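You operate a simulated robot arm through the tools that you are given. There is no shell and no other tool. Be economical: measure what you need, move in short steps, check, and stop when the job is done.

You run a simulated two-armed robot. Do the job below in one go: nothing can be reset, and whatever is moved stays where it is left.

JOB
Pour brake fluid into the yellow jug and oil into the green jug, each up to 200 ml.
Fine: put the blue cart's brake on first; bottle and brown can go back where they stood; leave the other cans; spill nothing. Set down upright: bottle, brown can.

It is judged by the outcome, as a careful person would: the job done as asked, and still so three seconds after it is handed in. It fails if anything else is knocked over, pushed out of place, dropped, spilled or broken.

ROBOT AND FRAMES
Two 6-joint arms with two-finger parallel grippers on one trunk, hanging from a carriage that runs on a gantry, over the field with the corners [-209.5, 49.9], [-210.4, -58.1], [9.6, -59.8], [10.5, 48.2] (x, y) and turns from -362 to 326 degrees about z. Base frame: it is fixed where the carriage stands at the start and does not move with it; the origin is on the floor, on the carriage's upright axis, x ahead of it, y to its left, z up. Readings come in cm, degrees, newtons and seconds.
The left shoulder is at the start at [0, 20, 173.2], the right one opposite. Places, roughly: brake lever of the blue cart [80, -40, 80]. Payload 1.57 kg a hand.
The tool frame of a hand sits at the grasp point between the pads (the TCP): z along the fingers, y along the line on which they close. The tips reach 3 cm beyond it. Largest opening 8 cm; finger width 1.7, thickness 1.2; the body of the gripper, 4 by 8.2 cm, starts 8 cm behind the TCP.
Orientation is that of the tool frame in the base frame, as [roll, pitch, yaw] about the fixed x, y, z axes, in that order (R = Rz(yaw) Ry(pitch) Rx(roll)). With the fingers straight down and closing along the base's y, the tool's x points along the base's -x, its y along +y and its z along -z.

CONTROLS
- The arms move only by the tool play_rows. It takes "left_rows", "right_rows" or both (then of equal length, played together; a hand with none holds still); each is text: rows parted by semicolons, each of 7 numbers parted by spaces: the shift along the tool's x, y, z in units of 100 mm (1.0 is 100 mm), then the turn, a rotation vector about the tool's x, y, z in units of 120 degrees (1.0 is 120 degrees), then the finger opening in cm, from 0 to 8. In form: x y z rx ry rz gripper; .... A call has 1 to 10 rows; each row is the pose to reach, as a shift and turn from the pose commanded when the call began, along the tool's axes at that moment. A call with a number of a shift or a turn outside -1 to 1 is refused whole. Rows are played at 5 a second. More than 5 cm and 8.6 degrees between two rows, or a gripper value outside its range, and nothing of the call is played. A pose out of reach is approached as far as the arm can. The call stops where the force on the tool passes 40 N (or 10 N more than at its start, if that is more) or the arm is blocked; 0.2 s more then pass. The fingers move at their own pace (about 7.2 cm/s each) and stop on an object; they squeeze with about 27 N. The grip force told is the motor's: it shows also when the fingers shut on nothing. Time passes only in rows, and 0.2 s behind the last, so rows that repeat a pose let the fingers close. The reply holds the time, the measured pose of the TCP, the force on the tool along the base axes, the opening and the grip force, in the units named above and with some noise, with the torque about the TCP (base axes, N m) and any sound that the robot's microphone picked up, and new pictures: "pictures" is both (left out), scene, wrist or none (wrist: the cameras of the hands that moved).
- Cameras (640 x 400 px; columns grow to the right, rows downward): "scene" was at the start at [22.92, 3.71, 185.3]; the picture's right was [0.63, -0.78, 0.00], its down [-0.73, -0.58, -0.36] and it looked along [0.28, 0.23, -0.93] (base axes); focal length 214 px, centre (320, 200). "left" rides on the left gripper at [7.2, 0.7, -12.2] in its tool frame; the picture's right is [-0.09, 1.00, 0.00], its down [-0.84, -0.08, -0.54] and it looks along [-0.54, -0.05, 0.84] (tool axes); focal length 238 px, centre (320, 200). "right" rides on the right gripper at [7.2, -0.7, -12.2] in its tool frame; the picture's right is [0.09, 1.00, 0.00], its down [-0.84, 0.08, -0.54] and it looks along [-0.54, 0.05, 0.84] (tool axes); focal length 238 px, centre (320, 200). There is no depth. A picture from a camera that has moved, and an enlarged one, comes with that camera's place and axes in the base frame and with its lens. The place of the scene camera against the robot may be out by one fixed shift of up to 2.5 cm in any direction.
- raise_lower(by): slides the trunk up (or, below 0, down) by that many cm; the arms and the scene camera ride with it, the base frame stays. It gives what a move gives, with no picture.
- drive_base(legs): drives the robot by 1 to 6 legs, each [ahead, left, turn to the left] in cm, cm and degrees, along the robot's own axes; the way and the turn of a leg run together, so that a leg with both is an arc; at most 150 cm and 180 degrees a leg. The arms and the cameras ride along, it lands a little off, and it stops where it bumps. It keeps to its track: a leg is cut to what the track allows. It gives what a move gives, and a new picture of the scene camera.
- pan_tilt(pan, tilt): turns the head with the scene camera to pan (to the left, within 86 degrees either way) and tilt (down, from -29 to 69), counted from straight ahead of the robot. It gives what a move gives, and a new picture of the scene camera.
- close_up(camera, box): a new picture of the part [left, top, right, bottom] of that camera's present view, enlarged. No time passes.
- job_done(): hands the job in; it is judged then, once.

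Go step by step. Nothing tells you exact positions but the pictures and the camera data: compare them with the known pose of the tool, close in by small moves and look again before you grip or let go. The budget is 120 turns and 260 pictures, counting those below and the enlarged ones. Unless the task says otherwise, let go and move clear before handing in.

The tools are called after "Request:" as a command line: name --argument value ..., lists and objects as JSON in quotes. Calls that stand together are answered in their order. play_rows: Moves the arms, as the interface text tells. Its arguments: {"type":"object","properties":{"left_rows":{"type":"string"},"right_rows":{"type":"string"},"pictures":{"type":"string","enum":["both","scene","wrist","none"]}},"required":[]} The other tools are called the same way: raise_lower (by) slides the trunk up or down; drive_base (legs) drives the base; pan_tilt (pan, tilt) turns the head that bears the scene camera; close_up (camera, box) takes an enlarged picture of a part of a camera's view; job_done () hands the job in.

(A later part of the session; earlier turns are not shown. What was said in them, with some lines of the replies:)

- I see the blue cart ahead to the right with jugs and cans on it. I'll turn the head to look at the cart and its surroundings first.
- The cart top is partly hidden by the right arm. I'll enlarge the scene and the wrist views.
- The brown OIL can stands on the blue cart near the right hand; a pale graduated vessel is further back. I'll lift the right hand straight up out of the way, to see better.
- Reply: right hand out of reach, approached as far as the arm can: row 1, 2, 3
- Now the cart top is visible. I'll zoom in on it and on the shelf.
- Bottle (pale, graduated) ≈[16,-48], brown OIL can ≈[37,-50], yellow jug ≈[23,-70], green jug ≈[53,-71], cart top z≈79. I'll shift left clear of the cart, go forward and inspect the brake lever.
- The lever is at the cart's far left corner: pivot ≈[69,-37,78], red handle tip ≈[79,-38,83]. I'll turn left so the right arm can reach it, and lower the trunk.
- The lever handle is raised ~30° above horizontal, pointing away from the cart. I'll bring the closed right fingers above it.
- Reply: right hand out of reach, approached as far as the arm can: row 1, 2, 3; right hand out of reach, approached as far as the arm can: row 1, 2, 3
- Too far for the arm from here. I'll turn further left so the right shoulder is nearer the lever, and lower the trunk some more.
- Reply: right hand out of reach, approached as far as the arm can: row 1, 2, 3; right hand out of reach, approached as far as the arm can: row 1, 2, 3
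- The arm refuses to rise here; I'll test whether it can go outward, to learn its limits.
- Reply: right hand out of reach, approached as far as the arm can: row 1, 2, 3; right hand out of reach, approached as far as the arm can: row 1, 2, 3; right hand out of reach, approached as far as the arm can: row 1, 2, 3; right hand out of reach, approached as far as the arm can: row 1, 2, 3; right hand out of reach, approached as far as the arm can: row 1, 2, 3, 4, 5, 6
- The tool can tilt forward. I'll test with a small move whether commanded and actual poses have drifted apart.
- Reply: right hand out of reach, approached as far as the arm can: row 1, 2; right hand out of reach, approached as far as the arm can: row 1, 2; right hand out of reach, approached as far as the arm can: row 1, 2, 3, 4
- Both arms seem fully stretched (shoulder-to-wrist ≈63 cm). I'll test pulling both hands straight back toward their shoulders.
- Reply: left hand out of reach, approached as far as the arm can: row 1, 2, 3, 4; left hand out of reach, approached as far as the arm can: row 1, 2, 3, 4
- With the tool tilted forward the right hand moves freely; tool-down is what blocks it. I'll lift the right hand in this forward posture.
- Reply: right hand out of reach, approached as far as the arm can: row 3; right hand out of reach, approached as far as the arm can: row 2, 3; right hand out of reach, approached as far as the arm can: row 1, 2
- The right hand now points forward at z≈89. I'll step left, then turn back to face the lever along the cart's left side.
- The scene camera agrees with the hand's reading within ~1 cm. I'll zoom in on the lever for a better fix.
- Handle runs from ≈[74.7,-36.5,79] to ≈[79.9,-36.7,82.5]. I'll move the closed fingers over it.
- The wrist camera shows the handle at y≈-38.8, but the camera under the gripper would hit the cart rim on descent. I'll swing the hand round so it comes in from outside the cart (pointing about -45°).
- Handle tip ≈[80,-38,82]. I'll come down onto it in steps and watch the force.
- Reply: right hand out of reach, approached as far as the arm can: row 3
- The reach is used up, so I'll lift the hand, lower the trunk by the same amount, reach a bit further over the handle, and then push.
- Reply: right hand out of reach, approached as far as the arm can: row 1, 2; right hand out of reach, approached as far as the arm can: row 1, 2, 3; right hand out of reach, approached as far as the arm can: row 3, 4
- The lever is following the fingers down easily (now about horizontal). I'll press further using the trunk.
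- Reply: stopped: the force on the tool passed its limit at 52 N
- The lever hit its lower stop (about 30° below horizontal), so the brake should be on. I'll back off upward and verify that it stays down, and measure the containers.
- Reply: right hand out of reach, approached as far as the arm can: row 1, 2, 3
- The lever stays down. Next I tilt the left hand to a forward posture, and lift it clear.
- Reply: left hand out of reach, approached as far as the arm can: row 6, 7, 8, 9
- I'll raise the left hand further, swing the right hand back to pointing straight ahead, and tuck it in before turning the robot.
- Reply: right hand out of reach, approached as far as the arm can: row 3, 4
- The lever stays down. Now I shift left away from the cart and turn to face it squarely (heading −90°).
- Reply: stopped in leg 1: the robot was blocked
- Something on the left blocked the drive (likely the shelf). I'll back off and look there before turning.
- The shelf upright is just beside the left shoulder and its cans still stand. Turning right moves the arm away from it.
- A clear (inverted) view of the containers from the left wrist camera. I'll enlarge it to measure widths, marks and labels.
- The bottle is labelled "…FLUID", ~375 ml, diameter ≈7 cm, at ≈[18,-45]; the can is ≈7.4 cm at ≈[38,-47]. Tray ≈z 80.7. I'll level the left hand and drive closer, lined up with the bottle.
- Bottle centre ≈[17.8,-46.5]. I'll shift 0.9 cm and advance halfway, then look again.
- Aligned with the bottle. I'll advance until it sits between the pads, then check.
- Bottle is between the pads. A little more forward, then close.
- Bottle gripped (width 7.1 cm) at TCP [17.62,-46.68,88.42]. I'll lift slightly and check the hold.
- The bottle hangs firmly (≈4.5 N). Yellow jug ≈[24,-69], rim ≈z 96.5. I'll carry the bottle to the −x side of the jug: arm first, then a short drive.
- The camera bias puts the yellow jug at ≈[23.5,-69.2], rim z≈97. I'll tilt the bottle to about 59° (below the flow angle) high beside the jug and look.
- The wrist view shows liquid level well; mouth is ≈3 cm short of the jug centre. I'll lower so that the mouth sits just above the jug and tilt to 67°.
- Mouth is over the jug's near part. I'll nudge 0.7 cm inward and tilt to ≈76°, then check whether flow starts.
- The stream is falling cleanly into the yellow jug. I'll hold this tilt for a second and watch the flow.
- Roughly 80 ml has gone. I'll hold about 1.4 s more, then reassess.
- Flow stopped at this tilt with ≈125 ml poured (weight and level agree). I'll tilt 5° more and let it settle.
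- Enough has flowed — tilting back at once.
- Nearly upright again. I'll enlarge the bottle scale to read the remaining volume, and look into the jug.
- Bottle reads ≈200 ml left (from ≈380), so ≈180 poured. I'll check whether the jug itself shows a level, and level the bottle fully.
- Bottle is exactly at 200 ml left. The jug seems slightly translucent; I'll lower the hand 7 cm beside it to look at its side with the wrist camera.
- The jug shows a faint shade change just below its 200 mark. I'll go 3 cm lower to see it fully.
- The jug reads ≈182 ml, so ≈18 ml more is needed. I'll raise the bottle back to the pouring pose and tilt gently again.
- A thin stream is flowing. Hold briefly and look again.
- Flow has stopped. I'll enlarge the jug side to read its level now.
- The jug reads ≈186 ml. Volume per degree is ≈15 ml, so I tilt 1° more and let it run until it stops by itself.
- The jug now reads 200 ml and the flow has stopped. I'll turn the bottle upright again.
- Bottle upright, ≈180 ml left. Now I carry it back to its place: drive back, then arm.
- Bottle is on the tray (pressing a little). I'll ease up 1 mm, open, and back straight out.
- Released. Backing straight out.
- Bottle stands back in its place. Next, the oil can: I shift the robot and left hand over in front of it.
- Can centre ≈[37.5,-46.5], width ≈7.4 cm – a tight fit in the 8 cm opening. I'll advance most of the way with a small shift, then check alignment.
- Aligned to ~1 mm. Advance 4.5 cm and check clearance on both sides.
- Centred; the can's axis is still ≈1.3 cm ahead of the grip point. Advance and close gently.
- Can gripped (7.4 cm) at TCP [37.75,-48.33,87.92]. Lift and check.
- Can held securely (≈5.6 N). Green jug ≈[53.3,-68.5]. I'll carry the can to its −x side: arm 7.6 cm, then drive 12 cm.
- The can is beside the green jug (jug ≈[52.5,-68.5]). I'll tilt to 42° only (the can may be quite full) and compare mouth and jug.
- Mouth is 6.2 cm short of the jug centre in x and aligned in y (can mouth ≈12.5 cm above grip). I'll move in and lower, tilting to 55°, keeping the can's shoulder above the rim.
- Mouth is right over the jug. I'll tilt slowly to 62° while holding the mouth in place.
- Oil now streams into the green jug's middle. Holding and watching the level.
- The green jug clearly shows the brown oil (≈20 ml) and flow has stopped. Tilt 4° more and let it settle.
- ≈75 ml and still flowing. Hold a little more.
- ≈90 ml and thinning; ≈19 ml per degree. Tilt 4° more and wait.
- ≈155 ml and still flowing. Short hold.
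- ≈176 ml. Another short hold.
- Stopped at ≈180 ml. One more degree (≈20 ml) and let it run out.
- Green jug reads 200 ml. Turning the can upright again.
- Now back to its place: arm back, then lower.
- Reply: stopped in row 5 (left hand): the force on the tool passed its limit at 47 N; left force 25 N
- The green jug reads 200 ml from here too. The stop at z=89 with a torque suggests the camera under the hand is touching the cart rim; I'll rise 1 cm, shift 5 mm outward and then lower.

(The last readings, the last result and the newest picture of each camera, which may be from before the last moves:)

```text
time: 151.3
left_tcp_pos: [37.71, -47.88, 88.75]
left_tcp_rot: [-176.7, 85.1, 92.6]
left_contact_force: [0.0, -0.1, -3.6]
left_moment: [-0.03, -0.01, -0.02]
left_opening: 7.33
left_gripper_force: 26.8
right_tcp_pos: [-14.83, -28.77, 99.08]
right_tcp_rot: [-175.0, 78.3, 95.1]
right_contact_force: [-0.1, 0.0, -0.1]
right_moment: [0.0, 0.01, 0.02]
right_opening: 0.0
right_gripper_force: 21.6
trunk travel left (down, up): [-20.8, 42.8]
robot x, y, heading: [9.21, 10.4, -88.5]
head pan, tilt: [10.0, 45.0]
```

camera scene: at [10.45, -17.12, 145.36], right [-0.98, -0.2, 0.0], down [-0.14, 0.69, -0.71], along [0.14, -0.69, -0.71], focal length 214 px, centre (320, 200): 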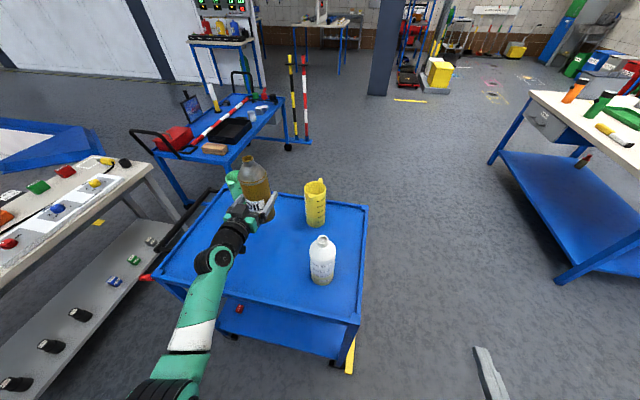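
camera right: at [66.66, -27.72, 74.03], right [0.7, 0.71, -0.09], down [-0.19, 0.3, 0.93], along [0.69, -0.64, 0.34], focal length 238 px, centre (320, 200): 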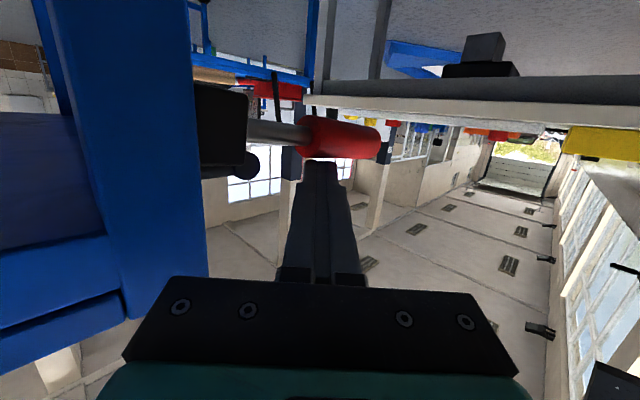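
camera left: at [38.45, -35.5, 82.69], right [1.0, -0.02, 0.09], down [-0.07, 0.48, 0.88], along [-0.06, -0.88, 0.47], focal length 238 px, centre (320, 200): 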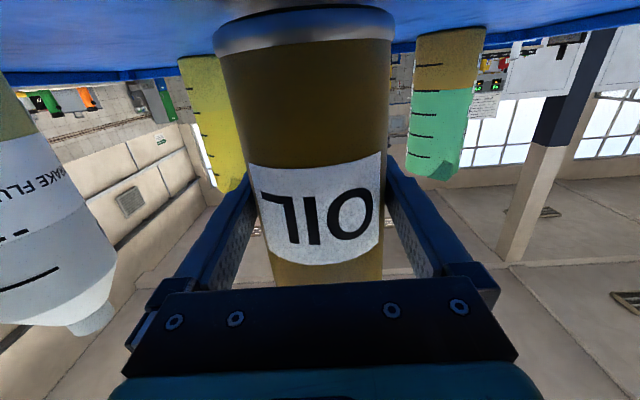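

Clear now. Lowering the last 8 mm gently.

Request:
play_rows --left_rows "0.03 0 0 0 0 0 4; 0.05 0 0 0 0 0 4; 0.065 0 0 0 0 0 4; 0.078 0 0 0 0 0 4; 0.078 0 0 0 0 0 4" --pictures "wrist"

```text
time: 152.5
left_tcp_pos: [37.69, -47.89, 88.14]
left_tcp_rot: [-177.3, 85.2, 92.1]
left_contact_force: [-0.5, 2.4, 0.8]
left_moment: [0.14, -0.17, 0.06]
left_opening: 7.34
left_gripper_force: 27.2
right_tcp_pos: [-14.73, -28.76, 99.06]
right_tcp_rot: [-175.0, 78.3, 95.2]
right_contact_force: [0.0, 0.4, 0.6]
right_moment: [0.01, 0.0, 0.02]
right_opening: 0.01
right_gripper_force: 20.6
trunk travel left (down, up): [-20.8, 42.8]
robot x, y, heading: [9.71, 10.65, -88.3]
head pan, tilt: [10.0, 45.0]
camera left: at [38.46, -34.93, 81.88], right [1.0, -0.02, 0.09], down [-0.07, 0.47, 0.88], along [-0.06, -0.88, 0.47], focal length 238 px, centre (320, 200)
```

left: 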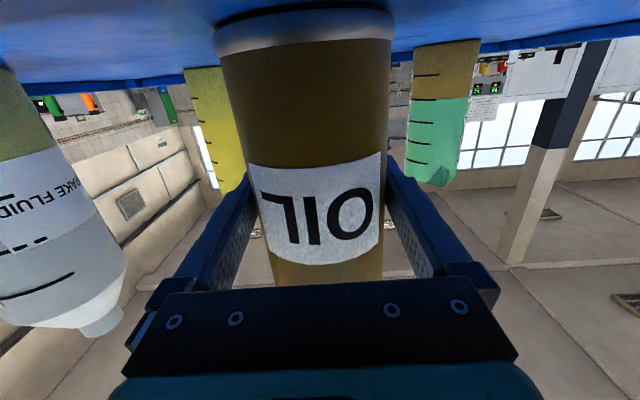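

The can stands on the tray (its weight is off the hand). Open slowly and back out.

Request:
play_rows --left_rows "0.01 0 0 0 0 0 4; 0.01 0 0 0 0 0 7.2; 0.01 0 0 0 0 0 7.5; 0.01 0 0 0 0 0 8; 0.01 0 0 0 0 0 8; 0.01 0 0 0 0 0 8" --pictures "wrist"

Request:
close_up --camera "scene" --box '[200, 210, 300, 310]'

```text
time: 153.9
left_tcp_pos: [37.89, -47.8, 87.84]
left_tcp_rot: [-176.7, 85.1, 92.5]
left_contact_force: [0.4, 0.2, 0.9]
left_moment: [0.03, -0.01, -0.01]
left_opening: 8.0
left_gripper_force: 0.1
right_tcp_pos: [-14.84, -28.83, 98.99]
right_tcp_rot: [-175.0, 78.3, 95.1]
right_contact_force: [-0.2, -0.4, -0.2]
right_moment: [0.01, 0.01, -0.02]
right_opening: 0.0
right_gripper_force: 21.4
trunk travel left (down, up): [-20.8, 42.8]
robot x, y, heading: [9.61, 10.7, -88.5]
head pan, tilt: [10.0, 45.0]
camera left: at [38.48, -34.98, 81.76], right [1.0, -0.02, 0.09], down [-0.07, 0.47, 0.88], along [-0.06, -0.88, 0.47], focal length 238 px, centre (320, 200)
```

left: 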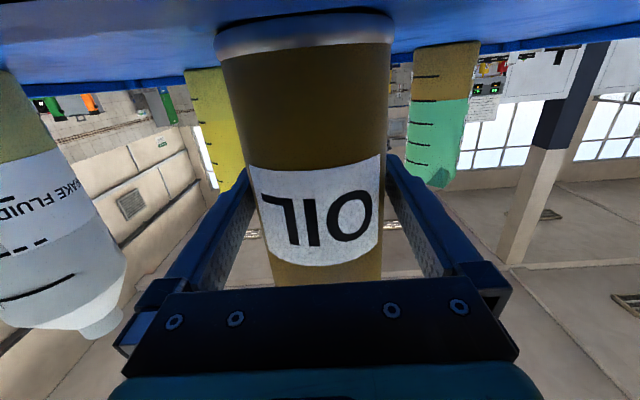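

```text
4.00 times, centred on (250, 260) of scene
camera zoom: at [10.46, -17.17, 145.39], right [-0.98, -0.2, 0.0], down [-0.14, 0.69, -0.71], along [0.14, -0.69, -0.71], focal length 858 px, centre (600, -40)
```

zoom: 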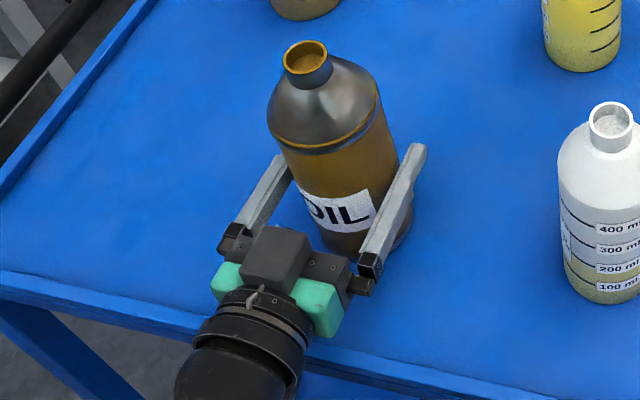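

Upright and released. Retreat straight back.

Request:
play_rows --left_rows "0 0 -0.15 0 0 0 8; 0 0 -0.4 0 0 0 8; 0 0 -0.7 0 0 0 8; 0 0 -1 0 0 0 8; 0 0 -1 0 0 0 8" --pictures "none"

Request:
drive_base --legs '[[-10, 0, 0]]'

Request:
close_up --camera "scene" --box '[150, 150, 380, 380]'

Request:
close_up --camera "left" --box '[0, 0, 640, 400]'

```text
time: 155.1
left_tcp_pos: [37.91, -37.77, 88.64]
left_tcp_rot: [-176.8, 85.1, 92.6]
left_contact_force: [-0.2, 0.3, -0.2]
left_moment: [0.02, 0.01, -0.03]
left_opening: 7.97
left_gripper_force: 0.1
right_tcp_pos: [-14.82, -28.7, 99.04]
right_tcp_rot: [-175.0, 78.3, 95.1]
right_contact_force: [1.0, -0.5, 0.2]
right_moment: [0.02, 0.04, -0.02]
right_opening: 0.0
right_gripper_force: 21.1
trunk travel left (down, up): [-20.8, 42.8]
robot x, y, heading: [9.41, 10.46, -88.2]
head pan, tilt: [10.0, 45.0]
```

```text
time: 156.3
left_tcp_pos: [37.47, -27.34, 88.53]
left_tcp_rot: [-176.9, 85.1, 92.4]
left_contact_force: [-0.1, 0.4, -0.7]
left_moment: [-0.06, 0.01, 0.01]
left_opening: 8.0
left_gripper_force: 0.0
right_tcp_pos: [-15.18, -18.48, 99.16]
right_tcp_rot: [-175.0, 78.3, 95.1]
right_contact_force: [0.1, 0.6, -0.5]
right_moment: [-0.02, 0.01, 0.03]
right_opening: 0.02
right_gripper_force: 21.6
trunk travel left (down, up): [-20.8, 42.8]
robot x, y, heading: [9.23, 20.52, -88.3]
head pan, tilt: [10.0, 45.0]
camera scene: at [10.11, -6.89, 145.37], right [-0.98, -0.2, 0.0], down [-0.14, 0.69, -0.71], along [0.14, -0.69, -0.71], focal length 214 px, centre (320, 200)
```

scene: 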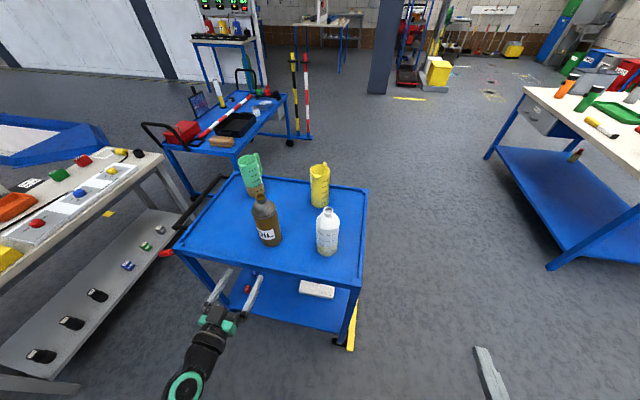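

```text
1.74 times, centred on (265, 265) of scene
camera zoom: at [10.11, -6.89, 145.37], right [-0.98, -0.2, 0.0], down [-0.14, 0.69, -0.71], along [0.14, -0.69, -0.71], focal length 373 px, centre (416, 87)
```

zoom: 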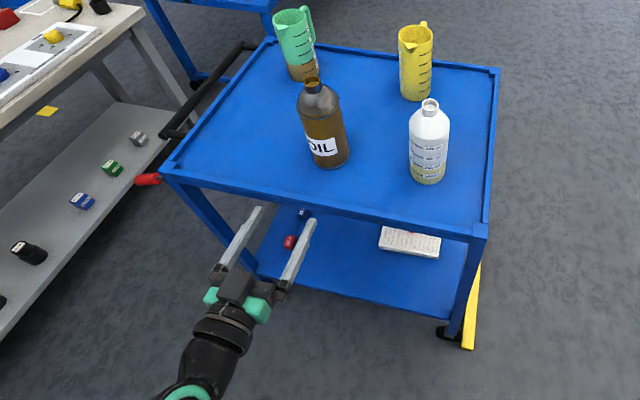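

```text
1.00 times, centred on (320, 200) of left (not enlarged: the box is as wide or as high as the picture)
camera zoom: at [38.27, -14.57, 82.44], right [1.0, -0.02, 0.09], down [-0.07, 0.47, 0.88], along [-0.06, -0.88, 0.47], focal length 238 px, centre (320, 200)
```

zoom: 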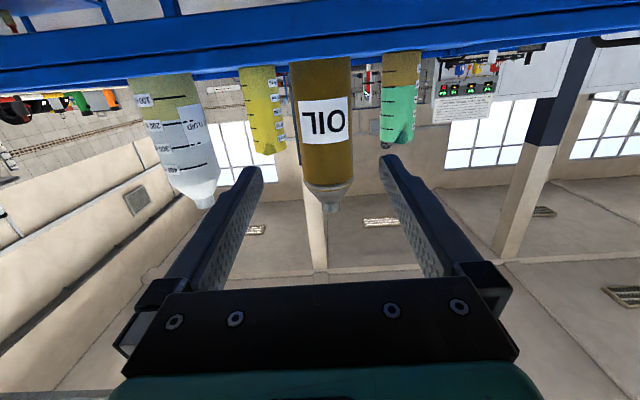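

Everything stands in place and the lever is still down. A last zoom on both jugs' levels.

Request:
close_up --camera "left" --box '[370, 45, 440, 155]'

Request:
close_up --camera "left" --box '[225, 55, 300, 165]'

Request:
close_up --camera "scene" --box '[140, 220, 220, 290]'

```text
3.64 times, centred on (405, 100) of left
camera zoom: at [38.27, -14.57, 82.44], right [1.0, -0.02, 0.09], down [-0.07, 0.47, 0.88], along [-0.06, -0.88, 0.47], focal length 867 px, centre (11, 564)
```

zoom: 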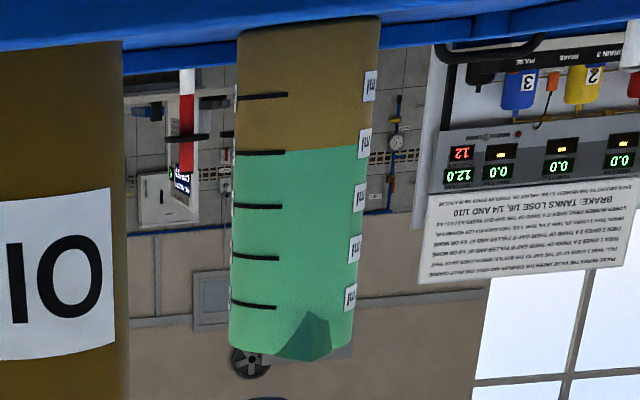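

```text
3.64 times, centred on (262, 110) of left
camera zoom: at [38.27, -14.57, 82.44], right [1.0, -0.02, 0.09], down [-0.07, 0.47, 0.88], along [-0.06, -0.88, 0.47], focal length 867 px, centre (529, 527)
```

zoom: 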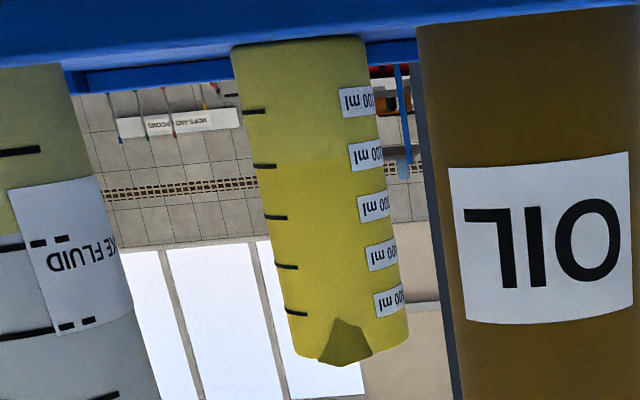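

```text
5.71 times, centred on (180, 255) of scene
camera zoom: at [10.11, -6.89, 145.37], right [-0.98, -0.2, 0.0], down [-0.14, 0.69, -0.71], along [0.14, -0.69, -0.71], focal length 1226 px, centre (1120, -114)
```

zoom: 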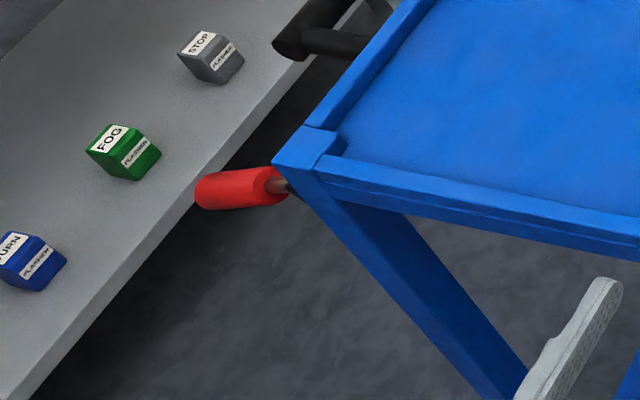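

Both jugs read 200 ml at their marks. The bottle and can are upright in their places, the brake lever is down, and both hands are clear.

Request:
job_done

```text
The job is handed in.
```

The job is handed in: the yellow jug holds about 200 ml of brake fluid and the green jug about 200 ml of oil, both read at their 200 ml marks.

- **Brake:** I put it on first, pressing the blue cart's lever down to its stop, and it stayed there. Nothing on the cart marks which way is on, so down is my reading.
- **Bottle and brown can:** both are upright and back in place; the can stands about half a centimetre off where it was.
- **Other cans and spills:** I did not handle the other cans. I saw no spills.
- **Shelf bump:** while driving, the robot's left side bumped the side shelf once. A look straight afterwards showed the blue can still standing, but I did not check the shelf again at the end.
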